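You operate a simulated robot arm through the tools that you are given. There is no shell and no other tool. Be economical: measure what you need, move in short steps, check, and stop when the job is done.

You are at the controls of a simulated two-armed robot. One attempt, no reset.

Task
Swap the lantern's flat battery for the fullest one and switch it on.
Fine: hold the lantern for each step; the flat battery goes in the white stand.

Only the result counts: the job must be done as asked and must still hold three seconds after the hand-in. Knocking over, shifting, dropping, spilling or breaking anything else fails it.

Robot
Two 7-joint arms with two-finger parallel grippers on one trunk, on a base that drives. Base frame: it is fixed to the floor where the robot stands at the start and does not move with it; the origin is under the middle of the robot, x ahead of it, y to its left, z up; the surface under the hand at the start is at about z = 0.78. Lengths are in m, angles in degrees, forces in N, time in s.
The left shoulder is at the start at [0.07, 0.134, 1.201], the right one opposite. With the tool pointing down near the work surface each hand reaches from about 0.1 to 0.62 m from the robot's upright axis, wherever it stands, measured 20 degrees to its own side. Places, roughly: battery well of the lantern [0.5, 0.2, 0.9]; pocket of the white stand [0.4, -0.5, 0.8]; red button of the lantern [0.4, 0.2, 0.9]. Payload 1.57 kg a hand.
The TCP of each hand is the grasp point between the finger pads, 0.03 m short of the fingertips. In the tool frame z runs along the fingers and y along their closing line. Largest opening 0.08 m; finger width 0.017, thickness 0.012; the body of the gripper, 0.04 by 0.082 m, starts 0.08 m behind the TCP.
Orientation is that of the tool frame in the base frame, as [roll, pitch, yaw] about the fixed x, y, z axes, in that order (R = Rz(yaw) Ry(pitch) Rx(roll)). With the fingers straight down and closing along the base's y, the tool's x points along the base's -x, its y along +y and its z along -z.

Tools
- The arms move only by the tool jog_arm. It takes "left_motion", "right_motion" or both (then of equal length, played together; a hand with none holds still); each is a list of rows, each a list of 7 numbers: the gripper command, from -1 (fully open) to 1 (shut), values between in proportion, then the shift along the tool's x, y, z in m, then the turn, a rotation vector about the tool's x, y, z in degrees. In form: [[jaw, tx, ty, tz, wx, wy, wz], ...]. A call has 1 to 8 rows; each row shifts and turns the commanded pose from where the row before left it, along the tool's axes as they then stand. A row lasts 0.2 s, in which the tool goes at most 0.05 m and 8.6 degrees; a call with a longer step from one row to the next is refused whole, and so is a gripper value outside its range. Where a pose cannot be reached the arm comes as near as it can. A force on the tool above 60 N (or 10 N above the force at the start of the call, whichever is more), or a blocked arm, ends the call early, and 0.2 s more pass. The fingers move at their own pace (about 0.153 m/s each) and stop on an object; they squeeze with about 37 N. The grip force told is the motor's: it shows also when the fingers shut on nothing. Time passes only in rows, and 0.2 s behind the last, so rows that do not move let the fingers close. It gives the time, the measured TCP pose, the force on the tool (base axes), the opening and the grip force at its end, in the units of the frame above (readings bear some noise), with the torque about the TCP (base axes, N m) and any sound that the robot's microphone picked up, and new pictures: "show" is both (left out), scene, wrist or none (wrist: the cameras of the hands that moved).
- Cameras (640 x 400 px; columns grow to the right, rows downward): "scene" is now at [0.1297, -0.006, 1.4183]; the picture's right is [-0.08, -1.00, 0.00], its down [-0.69, 0.05, -0.72] and it looks along [0.72, -0.05, -0.70] (base axes); focal length 258 px, centre (320, 200). "left" rides on the left gripper at [0.072, 0.007, -0.122] in its tool frame; the picture's right is [-0.09, 1.00, 0.00], its down [-0.84, -0.08, -0.54] and it looks along [-0.54, -0.05, 0.84] (tool axes); focal length 238 px, centre (320, 200). "right" rides on the right gripper at [0.072, -0.007, -0.122] in its tool frame; the picture's right is [0.09, 1.00, 0.00], its down [-0.84, 0.08, -0.54] and it looks along [-0.54, 0.05, 0.84] (tool axes); focal length 238 px, centre (320, 200). There is no depth. A picture from a camera that has moved, and an enlarged one, comes with that camera's place and axes in the base frame and with its lens.
- slide_trunk(by): slides the trunk up (or, below 0, down) by that many m; the arms and the scene camera ride with it, the base frame stays. It gives what a move gives, with no picture.
- steer(legs): drives the robot by 1 to 6 legs, each [ahead, left, turn to the left] in m, m and degrees, along the robot's own axes; the way and the turn of a leg run together, so that a leg with both is an arc; at most 1.5 m and 180 degrees a leg. The arms and the cameras ride along, it lands a little off, and it stops where it bumps. It gives what a move gives, and a new picture of the scene camera.
- pan_tilt(pan, tilt): turns the head with the scene camera to pan (to the left, within 86 degrees either way) and tilt (down, from -29 to 69), counted from straight ahead of the robot. It gives what a move gives, and a new picture of the scene camera.
- zoom(camera, box): a new picture of the part [left, top, right, bottom] of that camera's present view, enlarged. The clock stands still meanwhile.
- sign_off(): hands the job in; it is judged then, once.

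Work in short steps. Places have to be worked out from the pictures, the camera data and where the tool is seen: move nearer, look again, correct. Check each grasp and each placing, and mend what went wrong. You have 120 turns and 260 pictures in all, those below and enlarged ones among them. Open the grippers and draw the arms clear of the work before you hand the job in, unless the task says otherwise; then end with one line.

The tools are called after ">>>" by a JSON object that holds its "op" and its "data". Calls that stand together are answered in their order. jog_arm: Moves the arms, as the interface text tells. Its arguments: {"type":"object","properties":{"left_motion":{"type":"array"},"right_motion":{"type":"array"},"show":{"type":"string","enum":["both","scene","wrist","none"]}},"required":[]} The other tools are called the same way: slide_trunk (by) slides the trunk up or down; steer (legs) drives the base; pan_tilt (pan, tilt) turns the head that bears the scene camera; zoom (camera, box) takes an enlarged picture of a part of a camera's view; sign_off () hands the job in.

At the start:

```text
time_s: 0.0
left_ee_pos: [0.4872, 0.2332, 1.1996]
left_tcp_rot: [180.0, 0.0, -179.9]
left_contact_force: [-0.1, 0.9, -0.2]
left_wrist_torque: [0.0, 0.0, 0.0]
left_width: 0.0802
left_finger_force: 0.0
right_ee_pos: [0.4117, -0.1837, 1.2288]
right_tcp_rot: [180.0, 0.0, 180.0]
right_contact_force: [-0.2, -0.1, 0.7]
right_wrist_torque: [-0.02, 0.02, -0.01]
right_width: 0.0798
right_finger_force: 0.0
trunk travel left (down, up): [-0.775, 0.165]
robot x, y, heading: [0.0018, 0.0009, 0.2]
head pan, tilt: [-4.4, 44.0]
```

scene: 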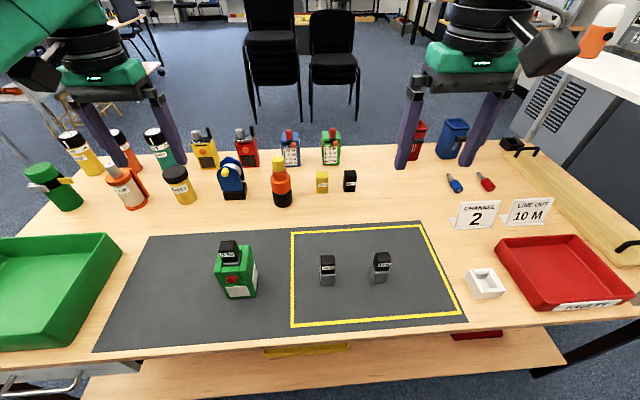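
right: 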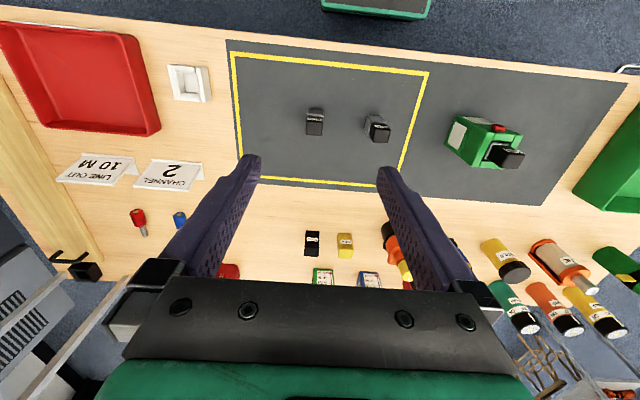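
left: 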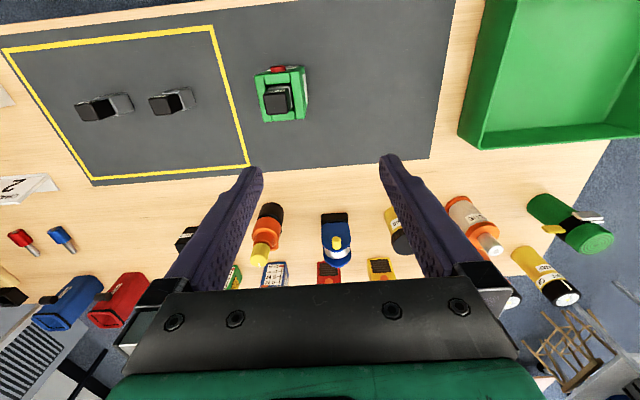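

I'll look closely at the lantern, the two batteries in the yellow frame, and the stand.

>>> {"op": "zoom", "data": {"camera": "scene", "box": [190, 220, 290, 310]}}

>>> {"op": "zoom", "data": {"camera": "scene", "box": [300, 230, 420, 305]}}

>>> {"op": "zoom", "data": {"camera": "left", "box": [230, 50, 330, 130]}}

>>> {"op": "zoom", "data": {"camera": "right", "box": [280, 80, 420, 160]}}

>>> {"op": "zoom", "data": {"camera": "scene", "box": [450, 250, 530, 310]}}

```text
4.44 times, centred on (240, 265) of scene
camera zoom: at [0.1297, -0.006, 1.4183], right [-0.08, -1.0, 0.0], down [-0.69, 0.05, -0.72], along [0.72, -0.05, -0.7], focal length 1148 px, centre (676, -89)
```

zoom: 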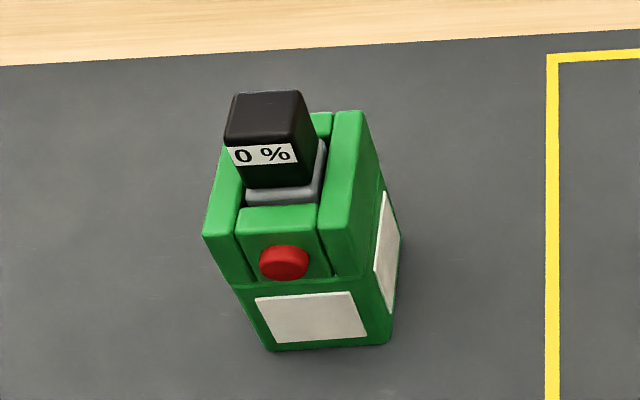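

```text
5.33 times, centred on (360, 268) of scene
camera zoom: at [0.1297, -0.006, 1.4183], right [-0.08, -1.0, 0.0], down [-0.69, 0.05, -0.72], along [0.72, -0.05, -0.7], focal length 1378 px, centre (107, -160)
```

zoom: 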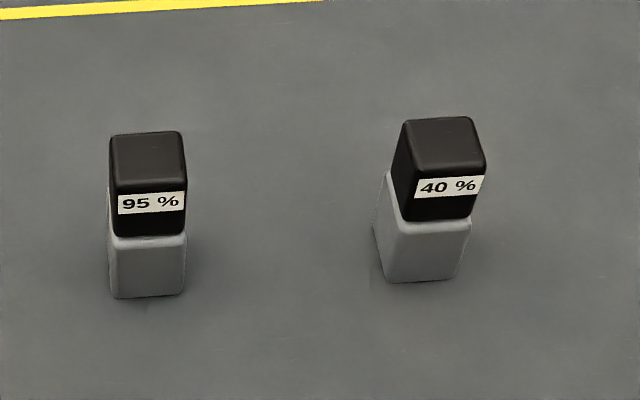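

```text
5.00 times, centred on (280, 90) of left
camera zoom: at [0.4135, 0.2387, 1.3221], right [0.09, 1.0, 0.0], down [0.84, -0.08, 0.54], along [0.54, -0.05, -0.84], focal length 1192 px, centre (520, 750)
```

zoom: 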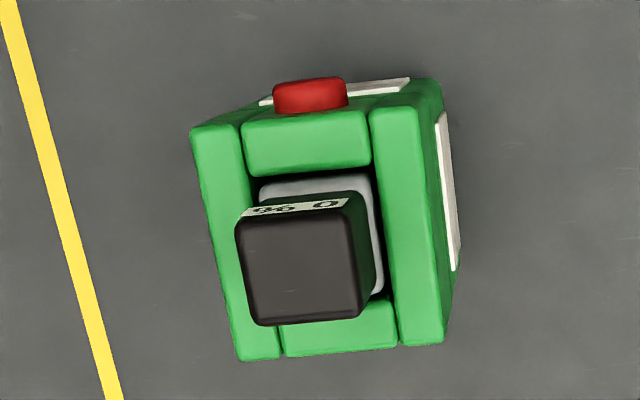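

```text
4.57 times, centred on (350, 120) of right
camera zoom: at [0.3401, -0.1893, 1.3504], right [-0.09, 1.0, 0.0], down [0.84, 0.08, 0.54], along [0.54, 0.05, -0.84], focal length 1090 px, centre (183, 566)
```

zoom: 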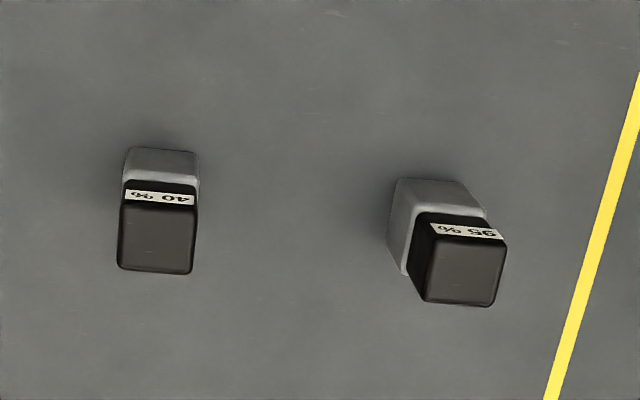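

```text
6.67 times, centred on (490, 280) of scene
camera zoom: at [0.1297, -0.006, 1.4183], right [-0.08, -1.0, 0.0], down [-0.69, 0.05, -0.72], along [0.72, -0.05, -0.7], focal length 1723 px, centre (-813, -333)
```

zoom: 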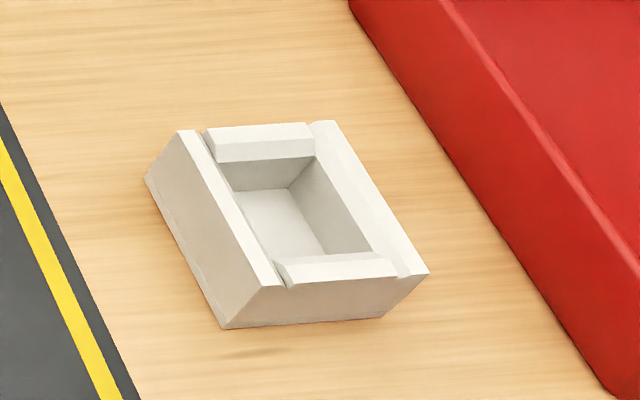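

The lantern stands at about (0.478, 0.170), roughly 0.068 m square with its top near z 0.906, and the button is on its front face. The 95% battery is near (0.478, -0.05). The left hand will hold the lantern low from its left side with the fingers on the front and back, so I start turning it up there now.

>>> {"op": "jog_arm", "data": {"left_motion": [[-1, 0, 0.05, 0, 0, 0, 0], [-1, 0, 0.05, 0, 0, 0, 0], [-1, 0, 0.02, 0, 0, 0, -8.5], [-1, 0, 0, 0, 0, 0, -8.5], [-1, 0, 0, 0, 0, 0, -8.5], [-1, 0, 0, 0, 0, 0, -8.5], [-1, 0, 0, 0, 0, 0, -8.5], [-1, 0, 0, 0, 0, 0, -8.5]], "show": "none"}}

>>> {"op": "jog_arm", "data": {"left_motion": [[-1, 0, 0, 0, 0, 0, -7.8], [-1, 0, 0, 0, 0, 0, -7.8], [-1, 0, 0, 0, 0, 0, -7.8], [-1, 0, 0, 0, 0, 0, -7.8], [-1, 0, 0, 0, 0, 0, -7.8], [-1, 0, 0, 0, 0, 8.571, 0], [-1, 0, 0, 0, 0, 8.571, 0], [-1, 0, 0, 0, 0, 8.571, 0]], "show": "none"}}

>>> {"op": "jog_arm", "data": {"left_motion": [[-1, 0, 0, 0, 0, 8.571, 0], [-1, 0, 0, 0, 0, 8.571, 0], [-1, 0, 0, 0, 0, 8.571, 0], [-1, 0, 0, 0, 0, 8.571, 0], [-1, 0, 0, 0, 0, 0, 0]]}}

```text
time_s: 1.8
left_ee_pos: [0.4867, 0.3531, 1.1998]
left_tcp_rot: [-180.0, 0.0, -128.6]
left_contact_force: [0.0, 0.2, 0.1]
left_wrist_torque: [0.01, -0.04, 0.03]
left_width: 0.0802
left_finger_force: 0.1
right_ee_pos: [0.4106, -0.1822, 1.2277]
right_tcp_rot: [-179.9, 0.0, 179.9]
right_contact_force: [-0.7, -0.6, 1.0]
right_wrist_torque: [0.01, 0.01, 0.02]
right_width: 0.0801
right_finger_force: 0.0
trunk travel left (down, up): [-0.775, 0.165]
robot x, y, heading: [0.0028, -0.0011, -0.1]
head pan, tilt: [-4.4, 44.0]
```

```text
time_s: 3.6
left_ee_pos: [0.4875, 0.352, 1.1996]
left_tcp_rot: [-180.0, -25.8, -89.9]
left_contact_force: [-0.9, 0.5, 0.5]
left_wrist_torque: [0.0, 0.02, 0.01]
left_width: 0.0799
left_finger_force: 0.1
right_ee_pos: [0.4098, -0.1832, 1.2289]
right_tcp_rot: [-179.9, 0.0, 180.0]
right_contact_force: [0.3, 0.3, 0.6]
right_wrist_torque: [0.01, 0.01, 0.0]
right_width: 0.08
right_finger_force: 0.1
trunk travel left (down, up): [-0.775, 0.165]
robot x, y, heading: [-0.0022, 0.0036, -0.0]
head pan, tilt: [-4.4, 44.0]
```

```text
time_s: 4.8
left_ee_pos: [0.4682, 0.3536, 1.2126]
left_tcp_rot: [-179.7, -60.1, -89.9]
left_contact_force: [0.1, -0.7, 0.1]
left_wrist_torque: [0.01, 0.03, 0.0]
left_width: 0.08
left_finger_force: 0.1
left hand out of reach, approached as far as the arm can: row 4
right_ee_pos: [0.4106, -0.1832, 1.2293]
right_tcp_rot: [-179.9, 0.1, 179.9]
right_contact_force: [-0.4, 0.7, -0.5]
right_wrist_torque: [0.01, 0.06, -0.02]
right_width: 0.0799
right_finger_force: 0.0
trunk travel left (down, up): [-0.775, 0.165]
robot x, y, heading: [0.0017, -0.0008, -0.1]
head pan, tilt: [-4.4, 44.0]
camera scene: at [0.1298, -0.0061, 1.4183], right [-0.08, -1.0, 0.0], down [-0.69, 0.05, -0.72], along [0.72, -0.05, -0.7], focal length 258 px, centre (320, 200)
camera left: at [0.4597, 0.4227, 1.3359], right [-1.0, 0.04, -0.08], down [0.07, 0.89, -0.45], along [0.05, -0.46, -0.89], focal length 238 px, centre (320, 200)
```

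scene: 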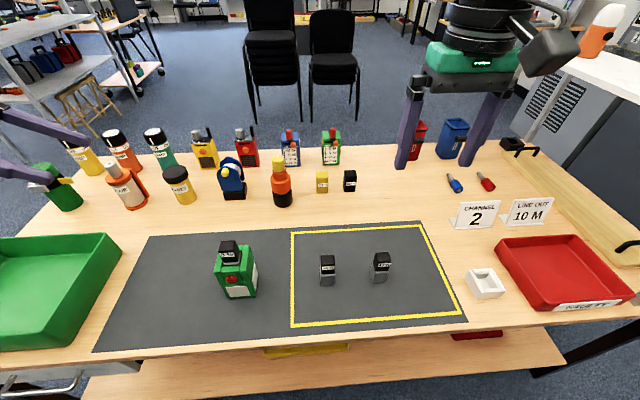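
left: 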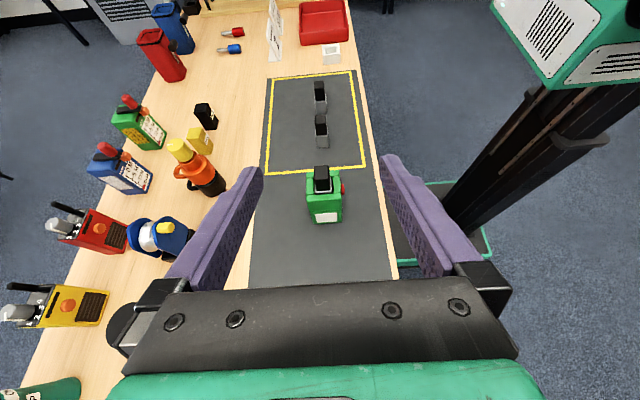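

The arm reached its limit on the last row because it is high up, so I lower it by 0.2 m on the lantern's left side and check.

>>> {"op": "jog_arm", "data": {"left_motion": [[-1, -0.0433, 0, 0.025, 0, 0, 0], [-1, -0.0433, 0, 0.025, 0, 0, 0], [-1, -0.0433, 0, 0.025, 0, 0, 0], [-1, -0.0433, 0, 0.025, 0, 0, 0], [-1, 0, 0, 0, 0, 0, 0]]}}

```text
time_s: 6.0
left_ee_pos: [0.468, 0.3534, 1.012]
left_tcp_rot: [179.9, -60.1, -89.8]
left_contact_force: [-1.0, 0.4, 0.2]
left_wrist_torque: [-0.01, -0.02, 0.02]
left_width: 0.0799
left_finger_force: 0.1
right_ee_pos: [0.4103, -0.184, 1.2292]
right_tcp_rot: [180.0, -0.1, -180.0]
right_contact_force: [-0.3, -0.5, 0.1]
right_wrist_torque: [0.0, -0.01, 0.01]
right_width: 0.08
right_finger_force: 0.1
trunk travel left (down, up): [-0.775, 0.165]
robot x, y, heading: [0.0003, 0.0013, -0.2]
head pan, tilt: [-4.4, 44.0]
camera scene: at [0.1293, -0.0062, 1.4184], right [-0.08, -1.0, 0.0], down [-0.69, 0.05, -0.72], along [0.72, -0.05, -0.69], focal length 258 px, centre (320, 200)
camera left: at [0.4591, 0.422, 1.1361], right [-1.0, 0.04, -0.08], down [0.08, 0.89, -0.45], along [0.05, -0.46, -0.89], focal length 238 px, centre (320, 200)
```

scene: 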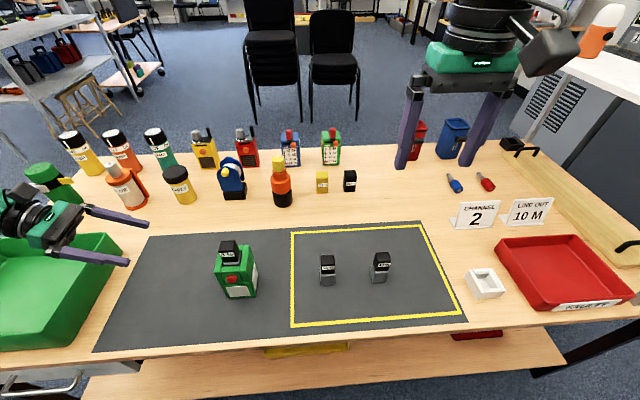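
left: 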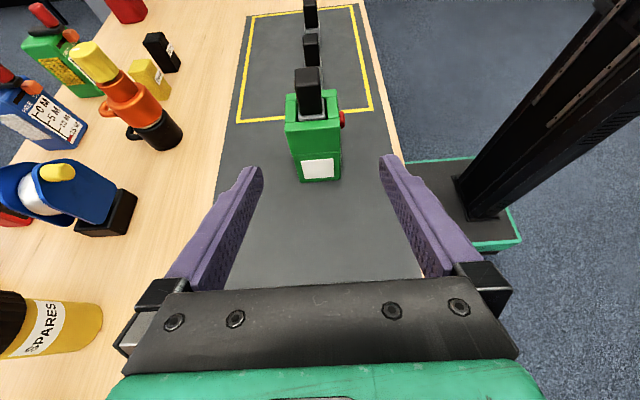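

The lantern's left face sits at y 0.201 and its x extent is 0.442 to 0.515, so its centre is x 0.478. I move to the pre-grasp pose.

>>> {"op": "jog_arm", "data": {"left_motion": [[-1, -0.0187, -0.0034, 0.0422, 0, 0, 0], [-1, -0.0187, -0.0033, 0.0422, 0, 0, 0], [-1, -0.0188, -0.0033, 0.0422, 0, 0, 0], [-1, 0, 0, 0, 0, 0, 0]]}}

>>> {"op": "zoom", "data": {"camera": "left", "box": [220, 0, 420, 220]}}

```text
time_s: 7.0
left_ee_pos: [0.4773, 0.2718, 0.901]
left_tcp_rot: [180.0, -60.0, -89.9]
left_contact_force: [0.1, 0.1, 0.1]
left_wrist_torque: [-0.02, 0.0, 0.0]
left_width: 0.0801
left_finger_force: 0.0
right_ee_pos: [0.4105, -0.1825, 1.2297]
right_tcp_rot: [180.0, 0.0, -180.0]
right_contact_force: [0.4, -0.8, -0.1]
right_wrist_torque: [0.01, 0.01, 0.02]
right_width: 0.0802
right_finger_force: 0.0
trunk travel left (down, up): [-0.775, 0.165]
robot x, y, heading: [-0.0009, -0.0015, -0.2]
head pan, tilt: [-4.4, 44.0]
camera scene: at [0.1295, -0.0056, 1.4184], right [-0.08, -1.0, 0.0], down [-0.69, 0.05, -0.72], along [0.72, -0.05, -0.7], focal length 258 px, centre (320, 200)
camera left: at [0.4698, 0.3411, 1.0246], right [-1.0, 0.04, -0.08], down [0.08, 0.89, -0.45], along [0.05, -0.46, -0.89], focal length 238 px, centre (320, 200)
```

scene: 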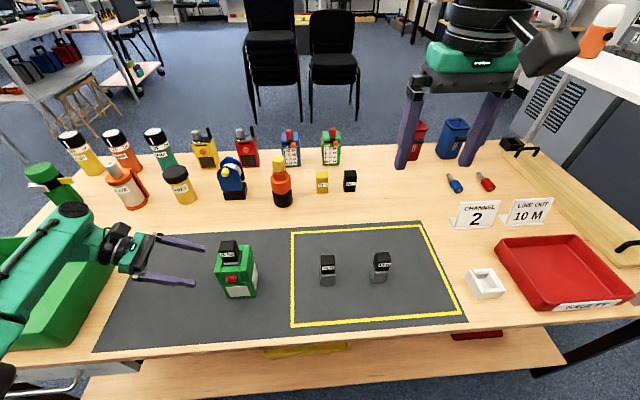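
left: 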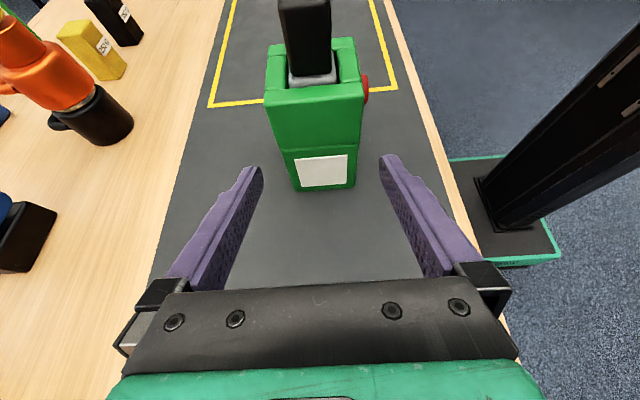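

```text
1.82 times, centred on (320, 110) of left
camera zoom: at [0.4698, 0.3411, 1.0246], right [-1.0, 0.04, -0.08], down [0.08, 0.89, -0.45], along [0.05, -0.46, -0.89], focal length 433 px, centre (320, 364)
```

zoom: 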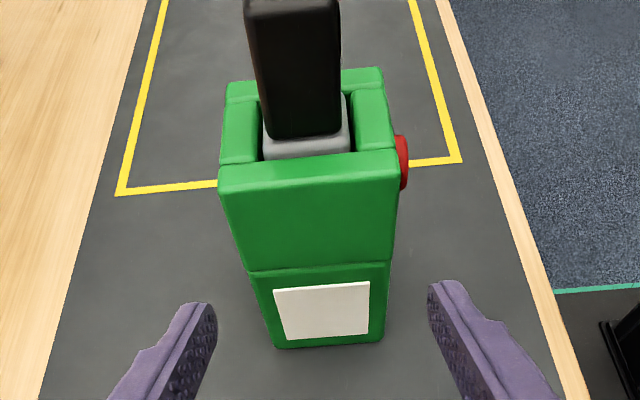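

The lantern is centred between the fingers. I advance 0.1 m along the tool so the fingers straddle the front and back.

>>> {"op": "jog_arm", "data": {"left_motion": [[-1, 0, -0.0004, 0.025, 0, 0, 0], [-1, 0, 0, 0.025, 0, 0, 0], [-1, 0, 0, 0.025, 0, 0, 0], [-1, 0, 0, 0.025, 0, 0, 0], [-1, 0, 0, 0, 0, 0, 0]]}}

```text
time_s: 8.2
left_ee_pos: [0.4777, 0.1841, 0.8507]
left_tcp_rot: [179.9, -60.1, -89.8]
left_contact_force: [-1.0, 0.4, 0.7]
left_wrist_torque: [-0.01, 0.01, 0.0]
left_width: 0.0802
left_finger_force: 0.1
right_ee_pos: [0.4099, -0.1821, 1.2287]
right_tcp_rot: [-180.0, 0.0, -179.9]
right_contact_force: [-0.4, -0.1, -0.9]
right_wrist_torque: [0.0, 0.03, 0.01]
right_width: 0.08
right_finger_force: 0.1
trunk travel left (down, up): [-0.775, 0.165]
robot x, y, heading: [0.0019, 0.0007, -0.3]
head pan, tilt: [-4.4, 44.0]
camera scene: at [0.1295, -0.0057, 1.4183], right [-0.08, -1.0, 0.0], down [-0.69, 0.05, -0.72], along [0.72, -0.05, -0.7], focal length 258 px, centre (320, 200)
camera left: at [0.4705, 0.2542, 0.9737], right [-1.0, 0.04, -0.08], down [0.08, 0.89, -0.45], along [0.05, -0.46, -0.89], focal length 238 px, centre (320, 200)
```

scene: 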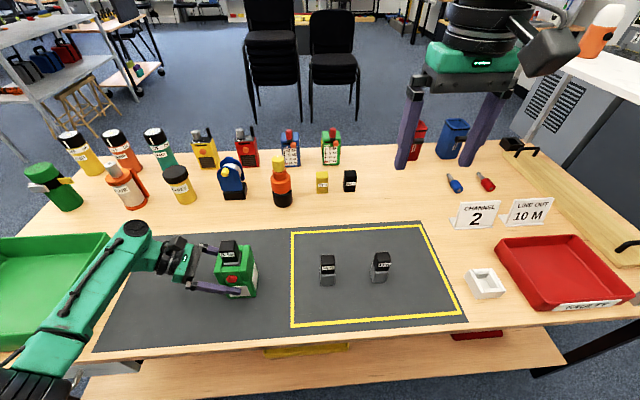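
left: 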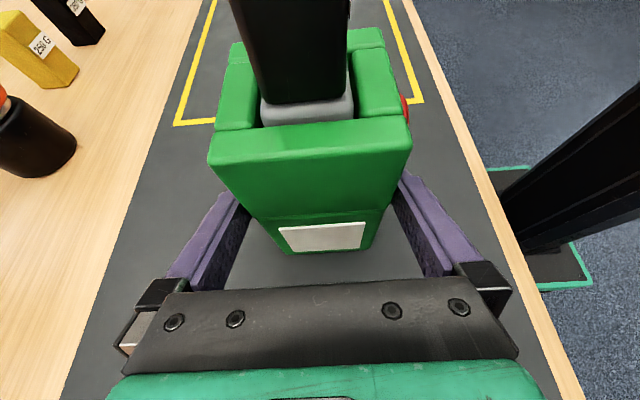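

The fingers straddle the lantern, so I close the left gripper. At the same time I bring the right hand toward the lantern at height, with its jaw partly open.

>>> {"op": "jog_arm", "data": {"left_motion": [[0, 0, 0, 0, 0, 0, 0], [1, 0, 0, 0, 0, 0, 0], [1, 0, 0, 0, 0, 0, 0], [1, 0, 0, 0, 0, 0, 0]]}}

>>> {"op": "zoom", "data": {"camera": "scene", "box": [170, 220, 290, 310]}}

```text
time_s: 9.2
left_ee_pos: [0.4787, 0.1853, 0.8486]
left_tcp_rot: [179.8, -60.0, -89.9]
left_contact_force: [-0.7, 0.5, 0.1]
left_wrist_torque: [-0.02, -0.06, 0.0]
left_width: 0.0719
left_finger_force: 37.0
right_ee_pos: [0.411, -0.182, 1.2285]
right_tcp_rot: [-179.9, -0.1, -179.9]
right_contact_force: [0.4, -0.2, 0.0]
right_wrist_torque: [0.0, 0.0, 0.02]
right_width: 0.0801
right_finger_force: 0.1
trunk travel left (down, up): [-0.775, 0.165]
robot x, y, heading: [0.003, -0.0001, 0.1]
head pan, tilt: [-4.4, 44.0]
camera scene: at [0.1298, -0.0059, 1.4183], right [-0.08, -1.0, 0.0], down [-0.69, 0.05, -0.72], along [0.72, -0.05, -0.7], focal length 258 px, centre (320, 200)
camera left: at [0.4707, 0.2543, 0.9737], right [-1.0, 0.04, -0.08], down [0.08, 0.89, -0.45], along [0.05, -0.46, -0.89], focal length 238 px, centre (320, 200)
```

scene: 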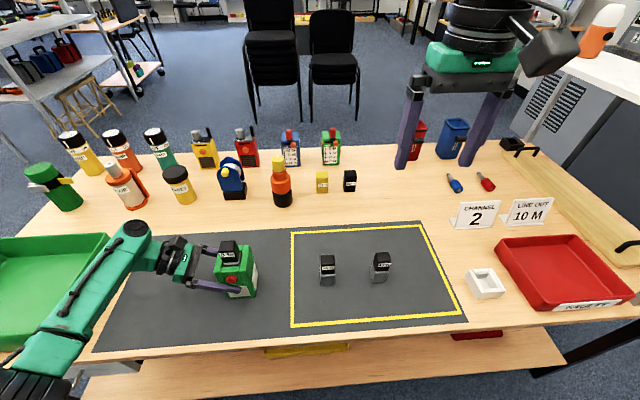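
left: 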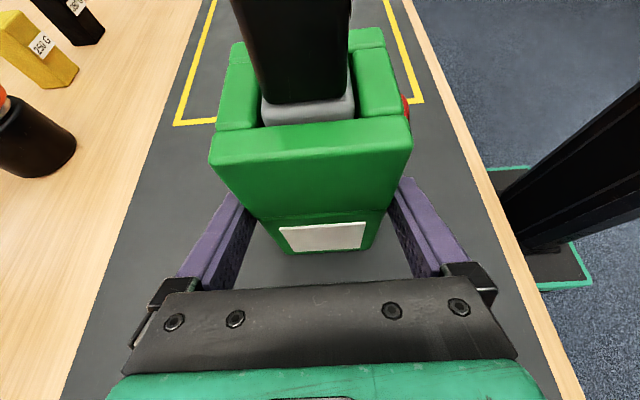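

```text
4.44 times, centred on (230, 265) of scene
camera zoom: at [0.1298, -0.0059, 1.4183], right [-0.08, -1.0, 0.0], down [-0.69, 0.05, -0.72], along [0.72, -0.05, -0.7], focal length 1148 px, centre (720, -89)
```

zoom: 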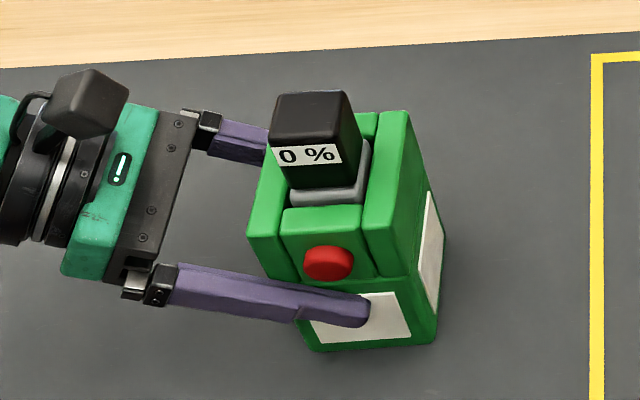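

The lantern is held at 72 mm with 37 N. Two views place the flat battery's top at about (0.4785, 0.170, 0.954), so I bring the right hand above it.

>>> {"op": "jog_arm", "data": {"right_motion": [[-0.375, -0.0084, 0.044, 0.0099, 0, 0, 0], [-0.375, -0.0084, 0.044, 0.0099, 0, 0, 0], [-0.375, -0.0084, 0.044, 0.0099, 0, 0, 0], [-0.375, -0.0084, 0.044, 0.0099, 0, 0, 0], [-0.375, -0.0084, 0.044, 0.0099, 0, 0, 0], [-0.375, -0.0084, 0.044, 0.0099, 0, 0, 0], [-0.375, -0.0084, 0.044, 0.0099, 0, 0, 0], [-0.375, -0.0084, 0.044, 0.0099, 0, 0, 0]]}}

```text
time_s: 11.0
left_ee_pos: [0.4794, 0.184, 0.8506]
left_tcp_rot: [179.9, -60.0, -89.7]
left_contact_force: [-1.1, 0.4, -1.2]
left_wrist_torque: [-0.07, -0.02, -0.07]
left_width: 0.0719
left_finger_force: 37.1
right_ee_pos: [0.4263, -0.0874, 1.1826]
right_tcp_rot: [179.9, 0.0, 179.7]
right_contact_force: [0.5, -0.6, 0.0]
right_wrist_torque: [-0.03, 0.03, 0.0]
right_width: 0.0552
right_finger_force: 0.1
right hand out of reach, approached as far as the arm can: row 2, 3, 4, 5, 6, 7, 8
trunk travel left (down, up): [-0.775, 0.165]
robot x, y, heading: [0.0009, -0.0013, -0.3]
head pan, tilt: [-4.4, 44.0]
camera scene: at [0.1303, -0.0058, 1.4183], right [-0.08, -1.0, 0.0], down [-0.69, 0.05, -0.72], along [0.72, -0.05, -0.7], focal length 258 px, centre (320, 200)
camera right: at [0.3552, -0.0942, 1.3039], right [-0.09, 1.0, 0.0], down [0.84, 0.07, 0.54], along [0.54, 0.05, -0.84], focal length 238 px, centre (320, 200)
```

scene: 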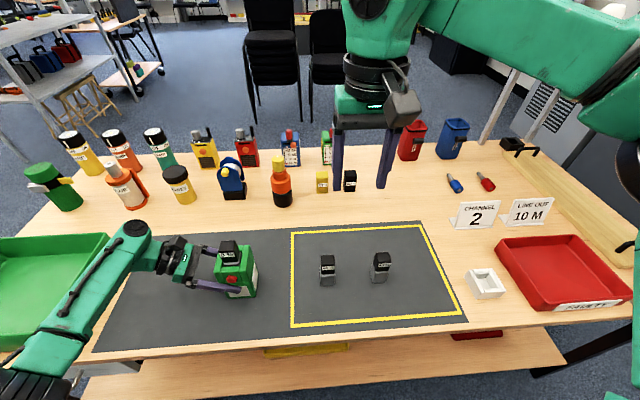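
right: 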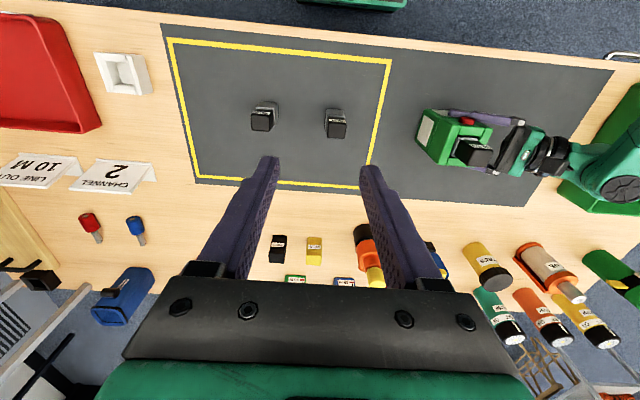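

The right arm cannot cross over at this height. I come down to about z 1.07 first and then go across.

>>> {"op": "jog_arm", "data": {"right_motion": [[-0.375, 0, 0, 0.038, 0, 0, 0], [-0.375, 0, 0, 0.038, 0, 0, 0], [-0.375, 0, 0, 0.038, 0, 0, 0], [-0.375, -0.0095, 0.048, 0, 0, 0, 0], [-0.375, -0.0095, 0.048, 0, 0, 0, 0], [-0.375, -0.0095, 0.048, 0, 0, 0, 0], [-0.375, -0.0095, 0.048, 0, 0, 0, 0], [-0.375, -0.0095, 0.048, 0, 0, 0, 0]]}}

```text
time_s: 12.8
left_ee_pos: [0.4802, 0.1847, 0.8497]
left_tcp_rot: [-180.0, -59.9, -89.7]
left_contact_force: [-0.1, -0.1, 0.1]
left_wrist_torque: [-0.05, -0.03, -0.03]
left_width: 0.0718
left_finger_force: 37.1
right_ee_pos: [0.3986, -0.0522, 1.0705]
right_tcp_rot: [179.8, 0.0, -180.0]
right_contact_force: [0.8, 0.9, 0.1]
right_wrist_torque: [-0.03, 0.04, 0.0]
right_width: 0.0551
right_finger_force: 0.0
right hand out of reach, approached as far as the arm can: row 4, 5, 6, 7, 8
trunk travel left (down, up): [-0.775, 0.165]
robot x, y, heading: [0.0002, -0.0006, -0.1]
head pan, tilt: [-4.4, 44.0]
camera scene: at [0.1299, -0.0058, 1.4183], right [-0.08, -1.0, 0.0], down [-0.69, 0.05, -0.72], along [0.72, -0.05, -0.7], focal length 258 px, centre (320, 200)
camera right: at [0.3277, -0.0588, 1.1932], right [-0.09, 1.0, 0.0], down [0.84, 0.08, 0.54], along [0.54, 0.05, -0.84], focal length 238 px, centre (320, 200)
```

scene: 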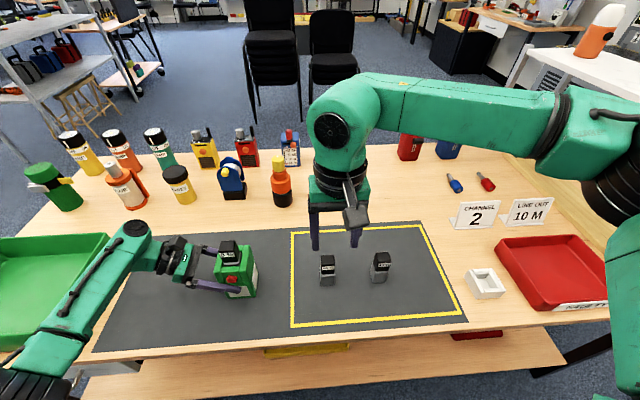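
right: 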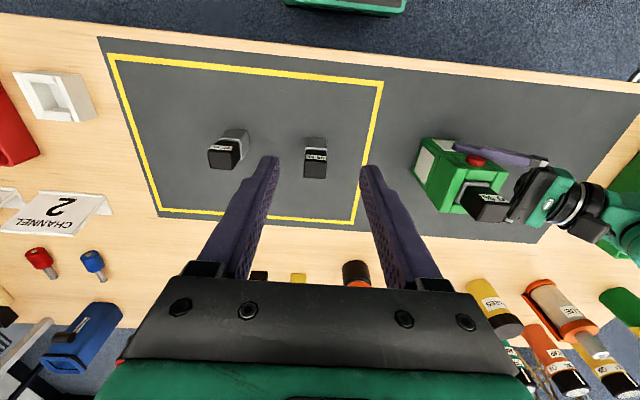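

The right arm is limited by its wrist while reaching across. I turn the hand about the vertical, camera to the -y side, so the forearm and hand line up toward the lantern, and then try again.

>>> {"op": "jog_arm", "data": {"right_motion": [[-0.375, 0, 0, 0, 0, 0, -8.5], [-0.375, 0, 0, 0, 0, 0, -8.5], [-0.375, 0, 0, 0, 0, 0, -8.5], [-0.375, 0, 0, 0, 0, 0, -8.5], [-0.375, 0, 0, 0, 0, 0, -8.5], [-0.375, 0, 0, 0, 0, 0, -8.5], [-0.375, 0, 0, 0, 0, 0, -8.5], [-0.375, 0, 0, 0, 0, 0, -8.5]], "show": "none"}}

>>> {"op": "jog_arm", "data": {"right_motion": [[-0.375, 0, 0, 0, 0, 0, -7.333], [-0.375, 0, 0, 0, 0, 0, -7.333], [-0.375, 0, 0, 0, 0, 0, -7.333], [-0.375, 0, -0.04, 0, 0, 0, 0], [-0.375, -0.04, -0.02, 0, 0, 0, 0], [-0.375, -0.04, -0.02, 0, 0, 0, 0], [-0.375, -0.04, 0, 0, 0, 0, 0], [-0.375, -0.04, 0, 0, 0, 0, 0]], "show": "scene"}}

```text
time_s: 14.6
left_ee_pos: [0.4785, 0.1857, 0.849]
left_tcp_rot: [179.9, -60.0, -89.8]
left_contact_force: [-0.2, 0.6, -0.4]
left_wrist_torque: [0.03, 0.11, -0.01]
left_width: 0.072
left_finger_force: 37.3
right_ee_pos: [0.3263, -0.0294, 1.0697]
right_tcp_rot: [-179.4, 0.1, -113.2]
right_contact_force: [0.8, 1.1, 0.4]
right_wrist_torque: [-0.01, 0.01, 0.02]
right_width: 0.0551
right_finger_force: 0.0
right hand out of reach, approached as far as the arm can: row 7, 8
trunk travel left (down, up): [-0.775, 0.165]
robot x, y, heading: [-0.0006, -0.0015, -0.1]
head pan, tilt: [-4.4, 44.0]
```

```text
time_s: 16.4
left_ee_pos: [0.4791, 0.1845, 0.8495]
left_tcp_rot: [179.9, -60.0, -89.8]
left_contact_force: [-0.2, 0.4, 0.5]
left_wrist_torque: [-0.05, 0.02, -0.07]
left_width: 0.0718
left_finger_force: 36.8
right_ee_pos: [0.2077, -0.0337, 1.09]
right_tcp_rot: [-179.8, 0.1, -90.4]
right_contact_force: [0.6, 0.0, -0.2]
right_wrist_torque: [0.03, 0.0, -0.01]
right_width: 0.0552
right_finger_force: 0.1
right hand out of reach, approached as far as the arm can: row 1, 2, 3, 4, 5, 6, 7, 8
trunk travel left (down, up): [-0.775, 0.165]
robot x, y, heading: [-0.0016, -0.0005, 0.0]
head pan, tilt: [-4.4, 44.0]
camera scene: at [0.1299, -0.0059, 1.4183], right [-0.08, -1.0, 0.0], down [-0.69, 0.05, -0.72], along [0.72, -0.05, -0.7], focal length 258 px, centre (320, 200)
```

scene: 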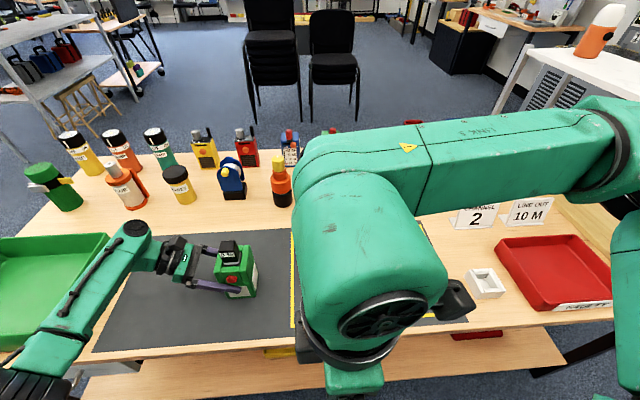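

That turn made it worse, so I back off toward -y, unwind, and then turn the hand the other way.

>>> {"op": "jog_arm", "data": {"right_motion": [[-0.375, 0.04, -0.02, 0, 0, 0, 8.5], [-0.375, 0.04, -0.03, 0, 0, 0, 8.5], [-0.375, 0.04, -0.03, 0, 0, 0, 8.5], [-0.375, 0, -0.03, 0, 0, 0, 8.5], [-0.375, 0, 0, 0, 0, 0, 8.5], [-0.375, 0, 0, 0, 0, 0, 8.5], [-0.375, 0, 0, 0, 0, 0, 8.5], [-0.375, 0, 0, 0, 0, 0, 8.5]], "show": "none"}}

>>> {"op": "jog_arm", "data": {"right_motion": [[-0.375, 0, 0, 0, 0, 0, 8.5], [-0.375, 0, 0, 0, 0, 0, 8.5], [-0.375, 0, 0, 0, 0, 0, 8.5], [-0.375, 0, 0, 0, 0, 0, 8.5], [-0.375, 0, 0, 0, 0, 0, 8.5], [-0.375, 0, 0, 0, 0, 0, 8.5], [-0.375, 0, 0, 0, 0, 0, 8.5], [-0.375, 0, 0, 0, 0, 0, 8.5]], "show": "scene"}}

```text
time_s: 18.2
left_ee_pos: [0.4784, 0.1857, 0.8505]
left_tcp_rot: [179.9, -60.1, -89.9]
left_contact_force: [-0.1, 1.3, -0.2]
left_wrist_torque: [-0.01, 0.0, -0.01]
left_width: 0.072
left_finger_force: 36.9
right_ee_pos: [0.271, -0.1493, 1.0893]
right_tcp_rot: [180.0, 0.0, -158.2]
right_contact_force: [0.5, 0.3, -0.5]
right_wrist_torque: [0.01, 0.01, 0.02]
right_width: 0.0545
right_finger_force: 0.0
right hand out of reach, approached as far as the arm can: row 1, 2, 3
trunk travel left (down, up): [-0.775, 0.165]
robot x, y, heading: [0.003, -0.0021, -0.3]
head pan, tilt: [-4.4, 44.0]
```

```text
time_s: 20.0
left_ee_pos: [0.4784, 0.1849, 0.8497]
left_tcp_rot: [-180.0, -60.0, -89.8]
left_contact_force: [0.1, 0.5, 0.6]
left_wrist_torque: [-0.01, 0.02, 0.02]
left_width: 0.0721
left_finger_force: 37.0
right_ee_pos: [0.2723, -0.1497, 1.0897]
right_tcp_rot: [180.0, 0.0, 133.7]
right_contact_force: [-0.7, -1.3, 0.4]
right_wrist_torque: [0.0, 0.02, -0.01]
right_width: 0.055
right_finger_force: 0.1
trunk travel left (down, up): [-0.775, 0.165]
robot x, y, heading: [-0.0008, -0.0012, 0.1]
head pan, tilt: [-4.4, 44.0]
camera scene: at [0.13, -0.0057, 1.4183], right [-0.08, -1.0, 0.0], down [-0.69, 0.05, -0.72], along [0.72, -0.05, -0.7], focal length 258 px, centre (320, 200)
```

scene: 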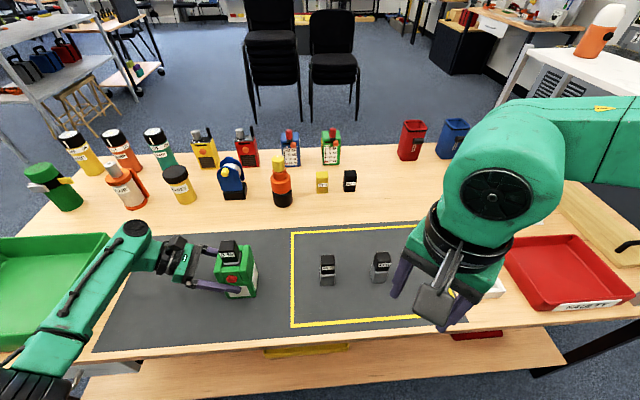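

At yaw 134° there was no reach error. I continue to 90° and move forward and left toward the lantern.

>>> {"op": "jog_arm", "data": {"right_motion": [[-0.375, 0, 0, 0, 0, 0, 7.28], [-0.375, 0, 0, 0, 0, 0, 7.28], [-0.375, 0, 0, 0, 0, 0, 7.28], [-0.375, 0, 0, 0, 0, 0, 7.28], [-0.375, 0, 0, 0, 0, 0, 7.28], [-0.375, 0, 0, 0, 0, 0, 7.28], [-0.375, 0.025, 0.04, 0, 0, 0, 0], [-0.375, 0.025, 0.04, 0, 0, 0, 0]], "show": "none"}}

>>> {"op": "jog_arm", "data": {"right_motion": [[-0.375, 0.04, 0.02, 0, 0, 0, 0], [-0.375, 0.04, 0.02, 0, 0, 0, 0], [-0.375, 0.04, 0.02, 0, 0, 0, 0], [-0.375, 0.04, 0.02, 0, 0, 0, 0]], "show": "scene"}}

```text
time_s: 21.8
left_ee_pos: [0.4789, 0.1853, 0.8487]
left_tcp_rot: [-179.9, -60.0, -89.9]
left_contact_force: [1.1, 1.3, 0.9]
left_wrist_torque: [-0.18, 0.08, 0.02]
left_width: 0.0717
left_finger_force: 36.5
right_ee_pos: [0.3528, -0.099, 1.0885]
right_tcp_rot: [-179.9, -0.1, 90.3]
right_contact_force: [0.1, 0.5, 0.1]
right_wrist_torque: [0.01, -0.02, 0.0]
right_width: 0.0549
right_finger_force: 0.2
trunk travel left (down, up): [-0.775, 0.165]
robot x, y, heading: [-0.0044, 0.0019, -0.2]
head pan, tilt: [-4.4, 44.0]
```

```text
time_s: 22.8
left_ee_pos: [0.4792, 0.1845, 0.85]
left_tcp_rot: [179.9, -60.0, -89.8]
left_contact_force: [-0.2, 0.3, -0.2]
left_wrist_torque: [-0.04, 0.07, -0.11]
left_width: 0.0717
left_finger_force: 37.1
right_ee_pos: [0.3829, -0.0467, 1.0877]
right_tcp_rot: [180.0, 0.0, 90.1]
right_contact_force: [0.4, -0.4, -0.5]
right_wrist_torque: [0.01, 0.0, 0.03]
right_width: 0.055
right_finger_force: 0.0
right hand out of reach, approached as far as the arm can: row 2, 3, 4
trunk travel left (down, up): [-0.775, 0.165]
robot x, y, heading: [-0.0033, -0.0013, -0.0]
head pan, tilt: [-4.4, 44.0]
camera scene: at [0.1299, -0.0057, 1.4183], right [-0.08, -1.0, 0.0], down [-0.69, 0.05, -0.72], along [0.72, -0.06, -0.7], focal length 258 px, centre (320, 200)
```

scene: 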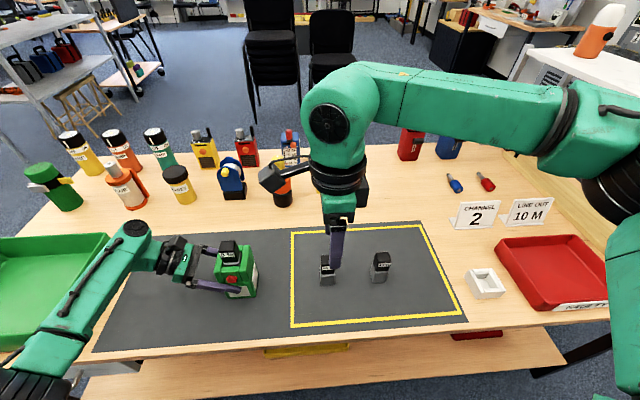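

The limit is the same at any yaw, so it looks like wrist bend. Gripping the battery's front and back faces lets the hand be tilted, so I tilt the tool 40° toward +y and try going across again.

>>> {"op": "jog_arm", "data": {"right_motion": [[-0.375, 0, 0, 0, 0, 8.0, 0], [-0.375, 0, 0, 0, 0, 8.0, 0], [-0.375, 0, 0, 0, 0, 8.0, 0], [-0.375, 0, 0, 0, 0, 8.0, 0], [-0.375, 0, 0, 0, 0, 8.0, 0], [-0.375, 0.0153, 0.04, 0.0129, 0, 0, 0], [-0.375, 0.023, 0.04, 0.0193, 0, 0, 0], [-0.375, 0.0306, 0.02, 0.0257, 0, 0, 0]], "show": "scene"}}

```text
time_s: 24.6
left_ee_pos: [0.4793, 0.1847, 0.85]
left_tcp_rot: [180.0, -60.0, -89.9]
left_contact_force: [-0.2, 1.2, 0.3]
left_wrist_torque: [-0.09, 0.07, 0.01]
left_width: 0.0718
left_finger_force: 36.8
right_ee_pos: [0.4737, 0.0329, 1.0902]
right_tcp_rot: [179.9, -40.0, 90.3]
right_contact_force: [0.0, -0.6, 0.7]
right_wrist_torque: [0.01, 0.01, 0.02]
right_width: 0.0552
right_finger_force: 0.0
right hand out of reach, approached as far as the arm can: row 8
trunk travel left (down, up): [-0.775, 0.165]
robot x, y, heading: [-0.0019, -0.002, 0.2]
head pan, tilt: [-4.4, 44.0]
camera scene: at [0.1298, -0.0059, 1.4183], right [-0.08, -1.0, 0.0], down [-0.69, 0.05, -0.72], along [0.72, -0.06, -0.7], focal length 258 px, centre (320, 200)
```

scene: 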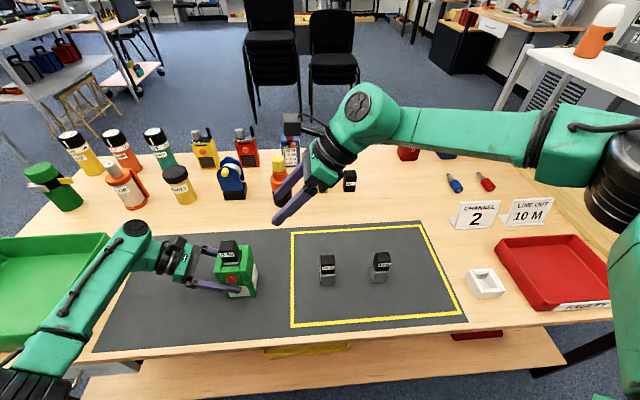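

The tilt helps a lot: the hand now reaches y 0.033. I'll release the lantern, back the left hand off and up, drive 0.15 m to the left, and then hold the lantern again.

>>> {"op": "jog_arm", "data": {"left_motion": [[-1, 0, 0, 0, 0, 0, 0], [-1, 0, 0, 0, 0, 0, 0], [-1, 0, 0, -0.03, 0, 0, 0], [-1, 0, 0, -0.035, 0, 0, 0], [-1, 0, 0, -0.035, 0, 0, 0], [-1, 0.0433, 0, -0.025, 0, 0, 0], [-1, 0.0433, 0, -0.025, 0, 0, 0]], "show": "none"}}

>>> {"op": "steer", "data": {"legs": [[0, 0.15, 0]]}}

```text
time_s: 26.2
left_ee_pos: [0.4786, 0.2719, 1.0023]
left_tcp_rot: [180.0, -60.0, -89.8]
left_contact_force: [0.3, -0.4, 0.4]
left_wrist_torque: [0.04, -0.01, 0.0]
left_width: 0.08
left_finger_force: 0.1
right_ee_pos: [0.4734, 0.0326, 1.0892]
right_tcp_rot: [179.9, -40.1, 90.3]
right_contact_force: [0.4, 0.7, -0.1]
right_wrist_torque: [-0.03, 0.0, -0.03]
right_width: 0.055
right_finger_force: 0.1
trunk travel left (down, up): [-0.775, 0.165]
robot x, y, heading: [-0.0019, 0.0009, 0.1]
head pan, tilt: [-4.4, 44.0]
```

```text
time_s: 27.6
left_ee_pos: [0.4811, 0.4184, 1.0015]
left_tcp_rot: [-179.9, -59.9, -90.0]
left_contact_force: [-0.2, -0.4, 0.0]
left_wrist_torque: [0.01, 0.01, 0.0]
left_width: 0.08
left_finger_force: 0.1
right_ee_pos: [0.4718, 0.1771, 1.089]
right_tcp_rot: [179.9, -40.2, 90.2]
right_contact_force: [0.1, -0.6, -0.2]
right_wrist_torque: [0.01, -0.01, 0.01]
right_width: 0.0547
right_finger_force: 0.1
trunk travel left (down, up): [-0.775, 0.165]
robot x, y, heading: [0.0013, 0.1457, -0.2]
head pan, tilt: [-4.4, 44.0]
camera scene: at [0.1298, 0.1394, 1.4183], right [-0.08, -1.0, 0.0], down [-0.69, 0.06, -0.72], along [0.72, -0.05, -0.7], focal length 258 px, centre (320, 200)
```

scene: 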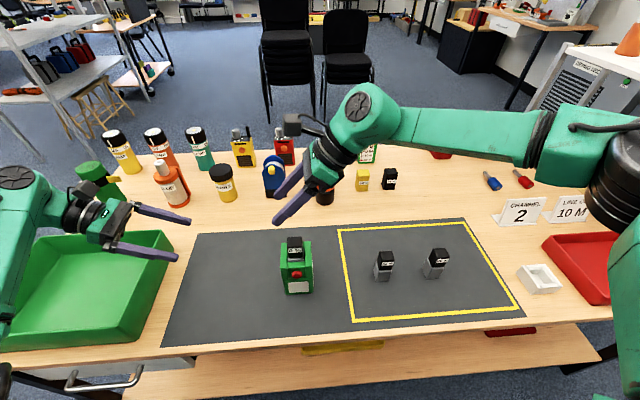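

The drive went to y 0.146 and nothing moved. I send the left hand back to the pre-grasp pose.

>>> {"op": "jog_arm", "data": {"left_motion": [[-1, -0.0037, 0.0006, 0.0443, 0, 0, 0], [-1, -0.0037, 0.0006, 0.0443, 0, 0, 0], [-1, -0.0038, 0.0006, 0.0443, 0, 0, 0], [-1, -0.0038, 0.0006, 0.0443, 0, 0, 0], [-1, 0, 0, 0, 0, 0, 0]], "show": "wrist"}}

```text
time_s: 28.8
left_ee_pos: [0.4767, 0.2755, 0.8993]
left_tcp_rot: [-180.0, -60.0, -90.0]
left_contact_force: [0.0, 0.3, -0.5]
left_wrist_torque: [0.0, 0.04, -0.01]
left_width: 0.0801
left_finger_force: 0.0
right_ee_pos: [0.4731, 0.1806, 1.0894]
right_tcp_rot: [179.9, -39.9, 90.3]
right_contact_force: [0.0, 0.4, -1.1]
right_wrist_torque: [-0.03, -0.01, 0.02]
right_width: 0.055
right_finger_force: 0.1
trunk travel left (down, up): [-0.775, 0.165]
robot x, y, heading: [-0.0003, 0.1496, -0.2]
head pan, tilt: [-4.4, 44.0]
camera left: at [0.4682, 0.3446, 1.0221], right [-1.0, 0.05, -0.08], down [0.08, 0.89, -0.45], along [0.05, -0.46, -0.89], focal length 238 px, centre (320, 200)
```

left: 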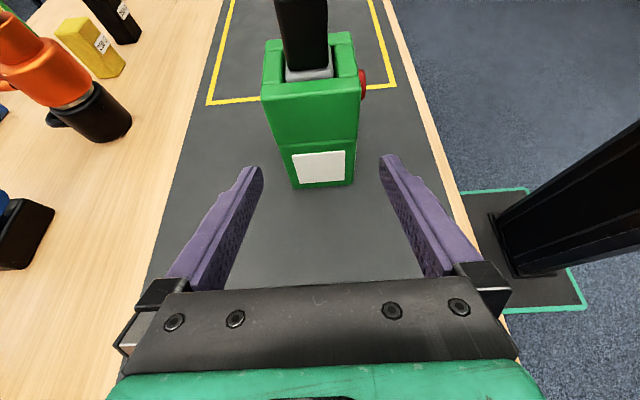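

The view matches the earlier one, offset by about 2 mm. I advance and close on the lantern.

>>> {"op": "jog_arm", "data": {"left_motion": [[-1, 0, -0.0018, 0.026, 0, 0, 0], [-1, 0, 0, 0.026, 0, 0, 0], [-1, 0, 0, 0.026, 0, 0, 0], [-1, 0, 0, 0.026, 0, 0, 0], [0, 0, 0, 0, 0, 0, 0], [1, 0, 0, 0, 0, 0, 0], [1, 0, 0, 0, 0, 0, 0], [1, 0, 0, 0, 0, 0, 0]]}}

>>> {"op": "zoom", "data": {"camera": "right", "box": [200, 50, 520, 250]}}

```text
time_s: 30.6
left_ee_pos: [0.4797, 0.1852, 0.8494]
left_tcp_rot: [-179.9, -60.1, -90.2]
left_contact_force: [2.4, 0.6, 7.6]
left_wrist_torque: [-0.08, 0.23, 0.03]
left_width: 0.0717
left_finger_force: 37.1
right_ee_pos: [0.4718, 0.1806, 1.0891]
right_tcp_rot: [179.9, -40.1, 90.1]
right_contact_force: [0.2, 0.7, -0.1]
right_wrist_torque: [0.01, -0.03, -0.02]
right_width: 0.055
right_finger_force: 0.1
trunk travel left (down, up): [-0.775, 0.165]
robot x, y, heading: [0.0017, 0.1489, 0.1]
head pan, tilt: [-4.4, 44.0]
camera scene: at [0.1292, 0.1417, 1.4184], right [-0.08, -1.0, 0.0], down [-0.69, 0.05, -0.72], along [0.72, -0.06, -0.69], focal length 258 px, centre (320, 200)
camera left: at [0.4705, 0.2542, 0.9728], right [-1.0, 0.05, -0.08], down [0.08, 0.89, -0.46], along [0.05, -0.46, -0.89], focal length 238 px, centre (320, 200)
```

scene: 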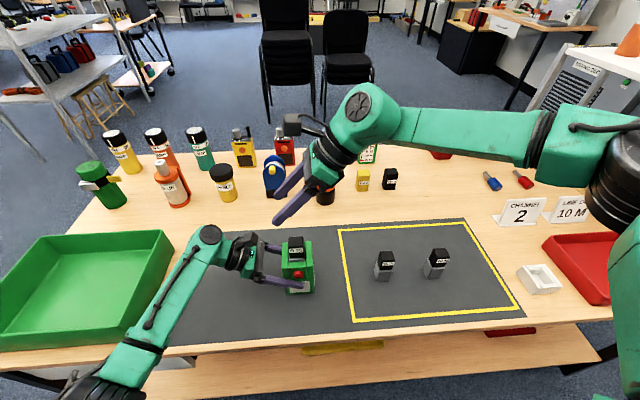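
left: 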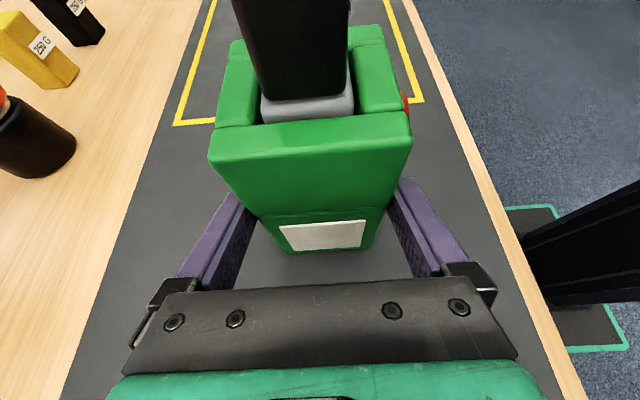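

```text
2.00 times, centred on (360, 150) of right
camera zoom: at [0.4666, 0.1567, 1.2284], right [1.0, 0.07, 0.06], down [0.08, -0.99, -0.12], along [0.05, 0.13, -0.99], focal length 477 px, centre (240, 300)
```

zoom: 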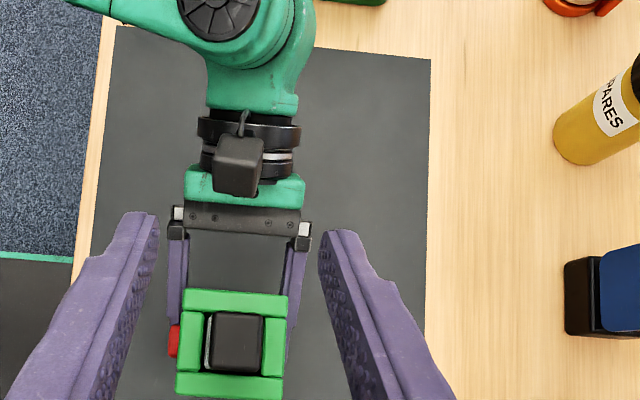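

The battery is seen from straight above at about (0.480, 0.169). I reduce the tilt to 25° if the arm can do it, and line up above the battery.

>>> {"op": "jog_arm", "data": {"right_motion": [[-0.375, 0, 0, 0, 0, -7.5, 0], [-0.375, 0, 0, 0, 0, -7.5, 0], [-0.375, 0, 0.008, 0, 0, 0, 0], [-0.375, -0.0317, 0, 0.0312, 0, 0, 0], [-0.375, 0, 0, 0, 0, 0, 0]]}}

```text
time_s: 31.8
left_ee_pos: [0.4794, 0.1852, 0.8486]
left_tcp_rot: [-179.9, -60.2, -90.0]
left_contact_force: [3.5, -1.4, 12.0]
left_wrist_torque: [-0.38, 0.2, 0.14]
left_width: 0.072
left_finger_force: 37.0
right_ee_pos: [0.4566, 0.134, 1.0491]
right_tcp_rot: [179.9, -25.0, 90.3]
right_contact_force: [0.0, 0.1, 0.3]
right_wrist_torque: [-0.01, -0.02, 0.01]
right_width: 0.0549
right_finger_force: 0.0
right hand out of reach, approached as far as the arm can: row 1, 2, 3
trunk travel left (down, up): [-0.775, 0.165]
robot x, y, heading: [-0.0024, 0.1484, -0.1]
head pan, tilt: [-4.4, 44.0]
camera scene: at [0.1289, 0.1416, 1.4185], right [-0.08, -1.0, 0.0], down [-0.69, 0.05, -0.72], along [0.72, -0.06, -0.69], focal length 258 px, centre (320, 200)
camera right: at [0.4509, 0.1478, 1.1895], right [1.0, 0.09, 0.04], down [0.08, -0.99, 0.14], along [0.05, -0.13, -0.99], focal length 238 px, centre (320, 200)
```

scene: 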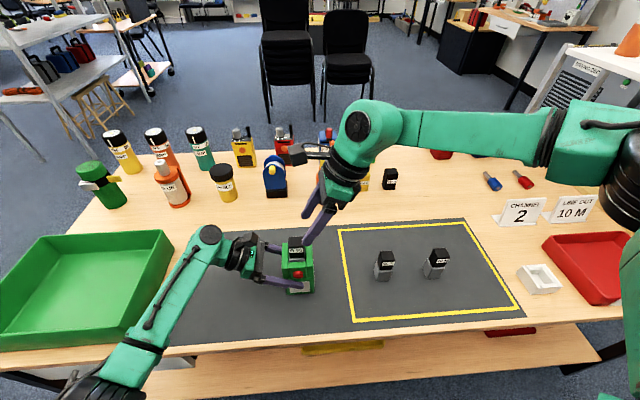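
right: 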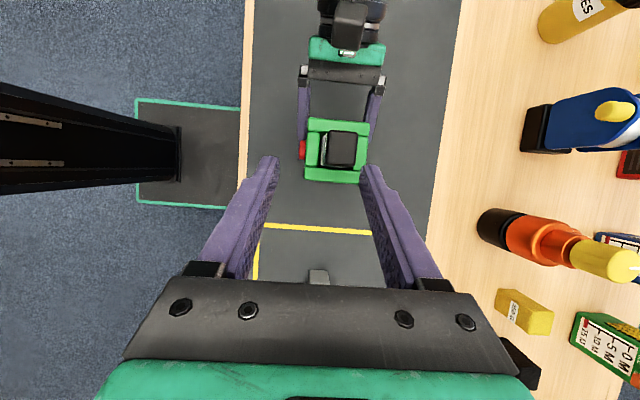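

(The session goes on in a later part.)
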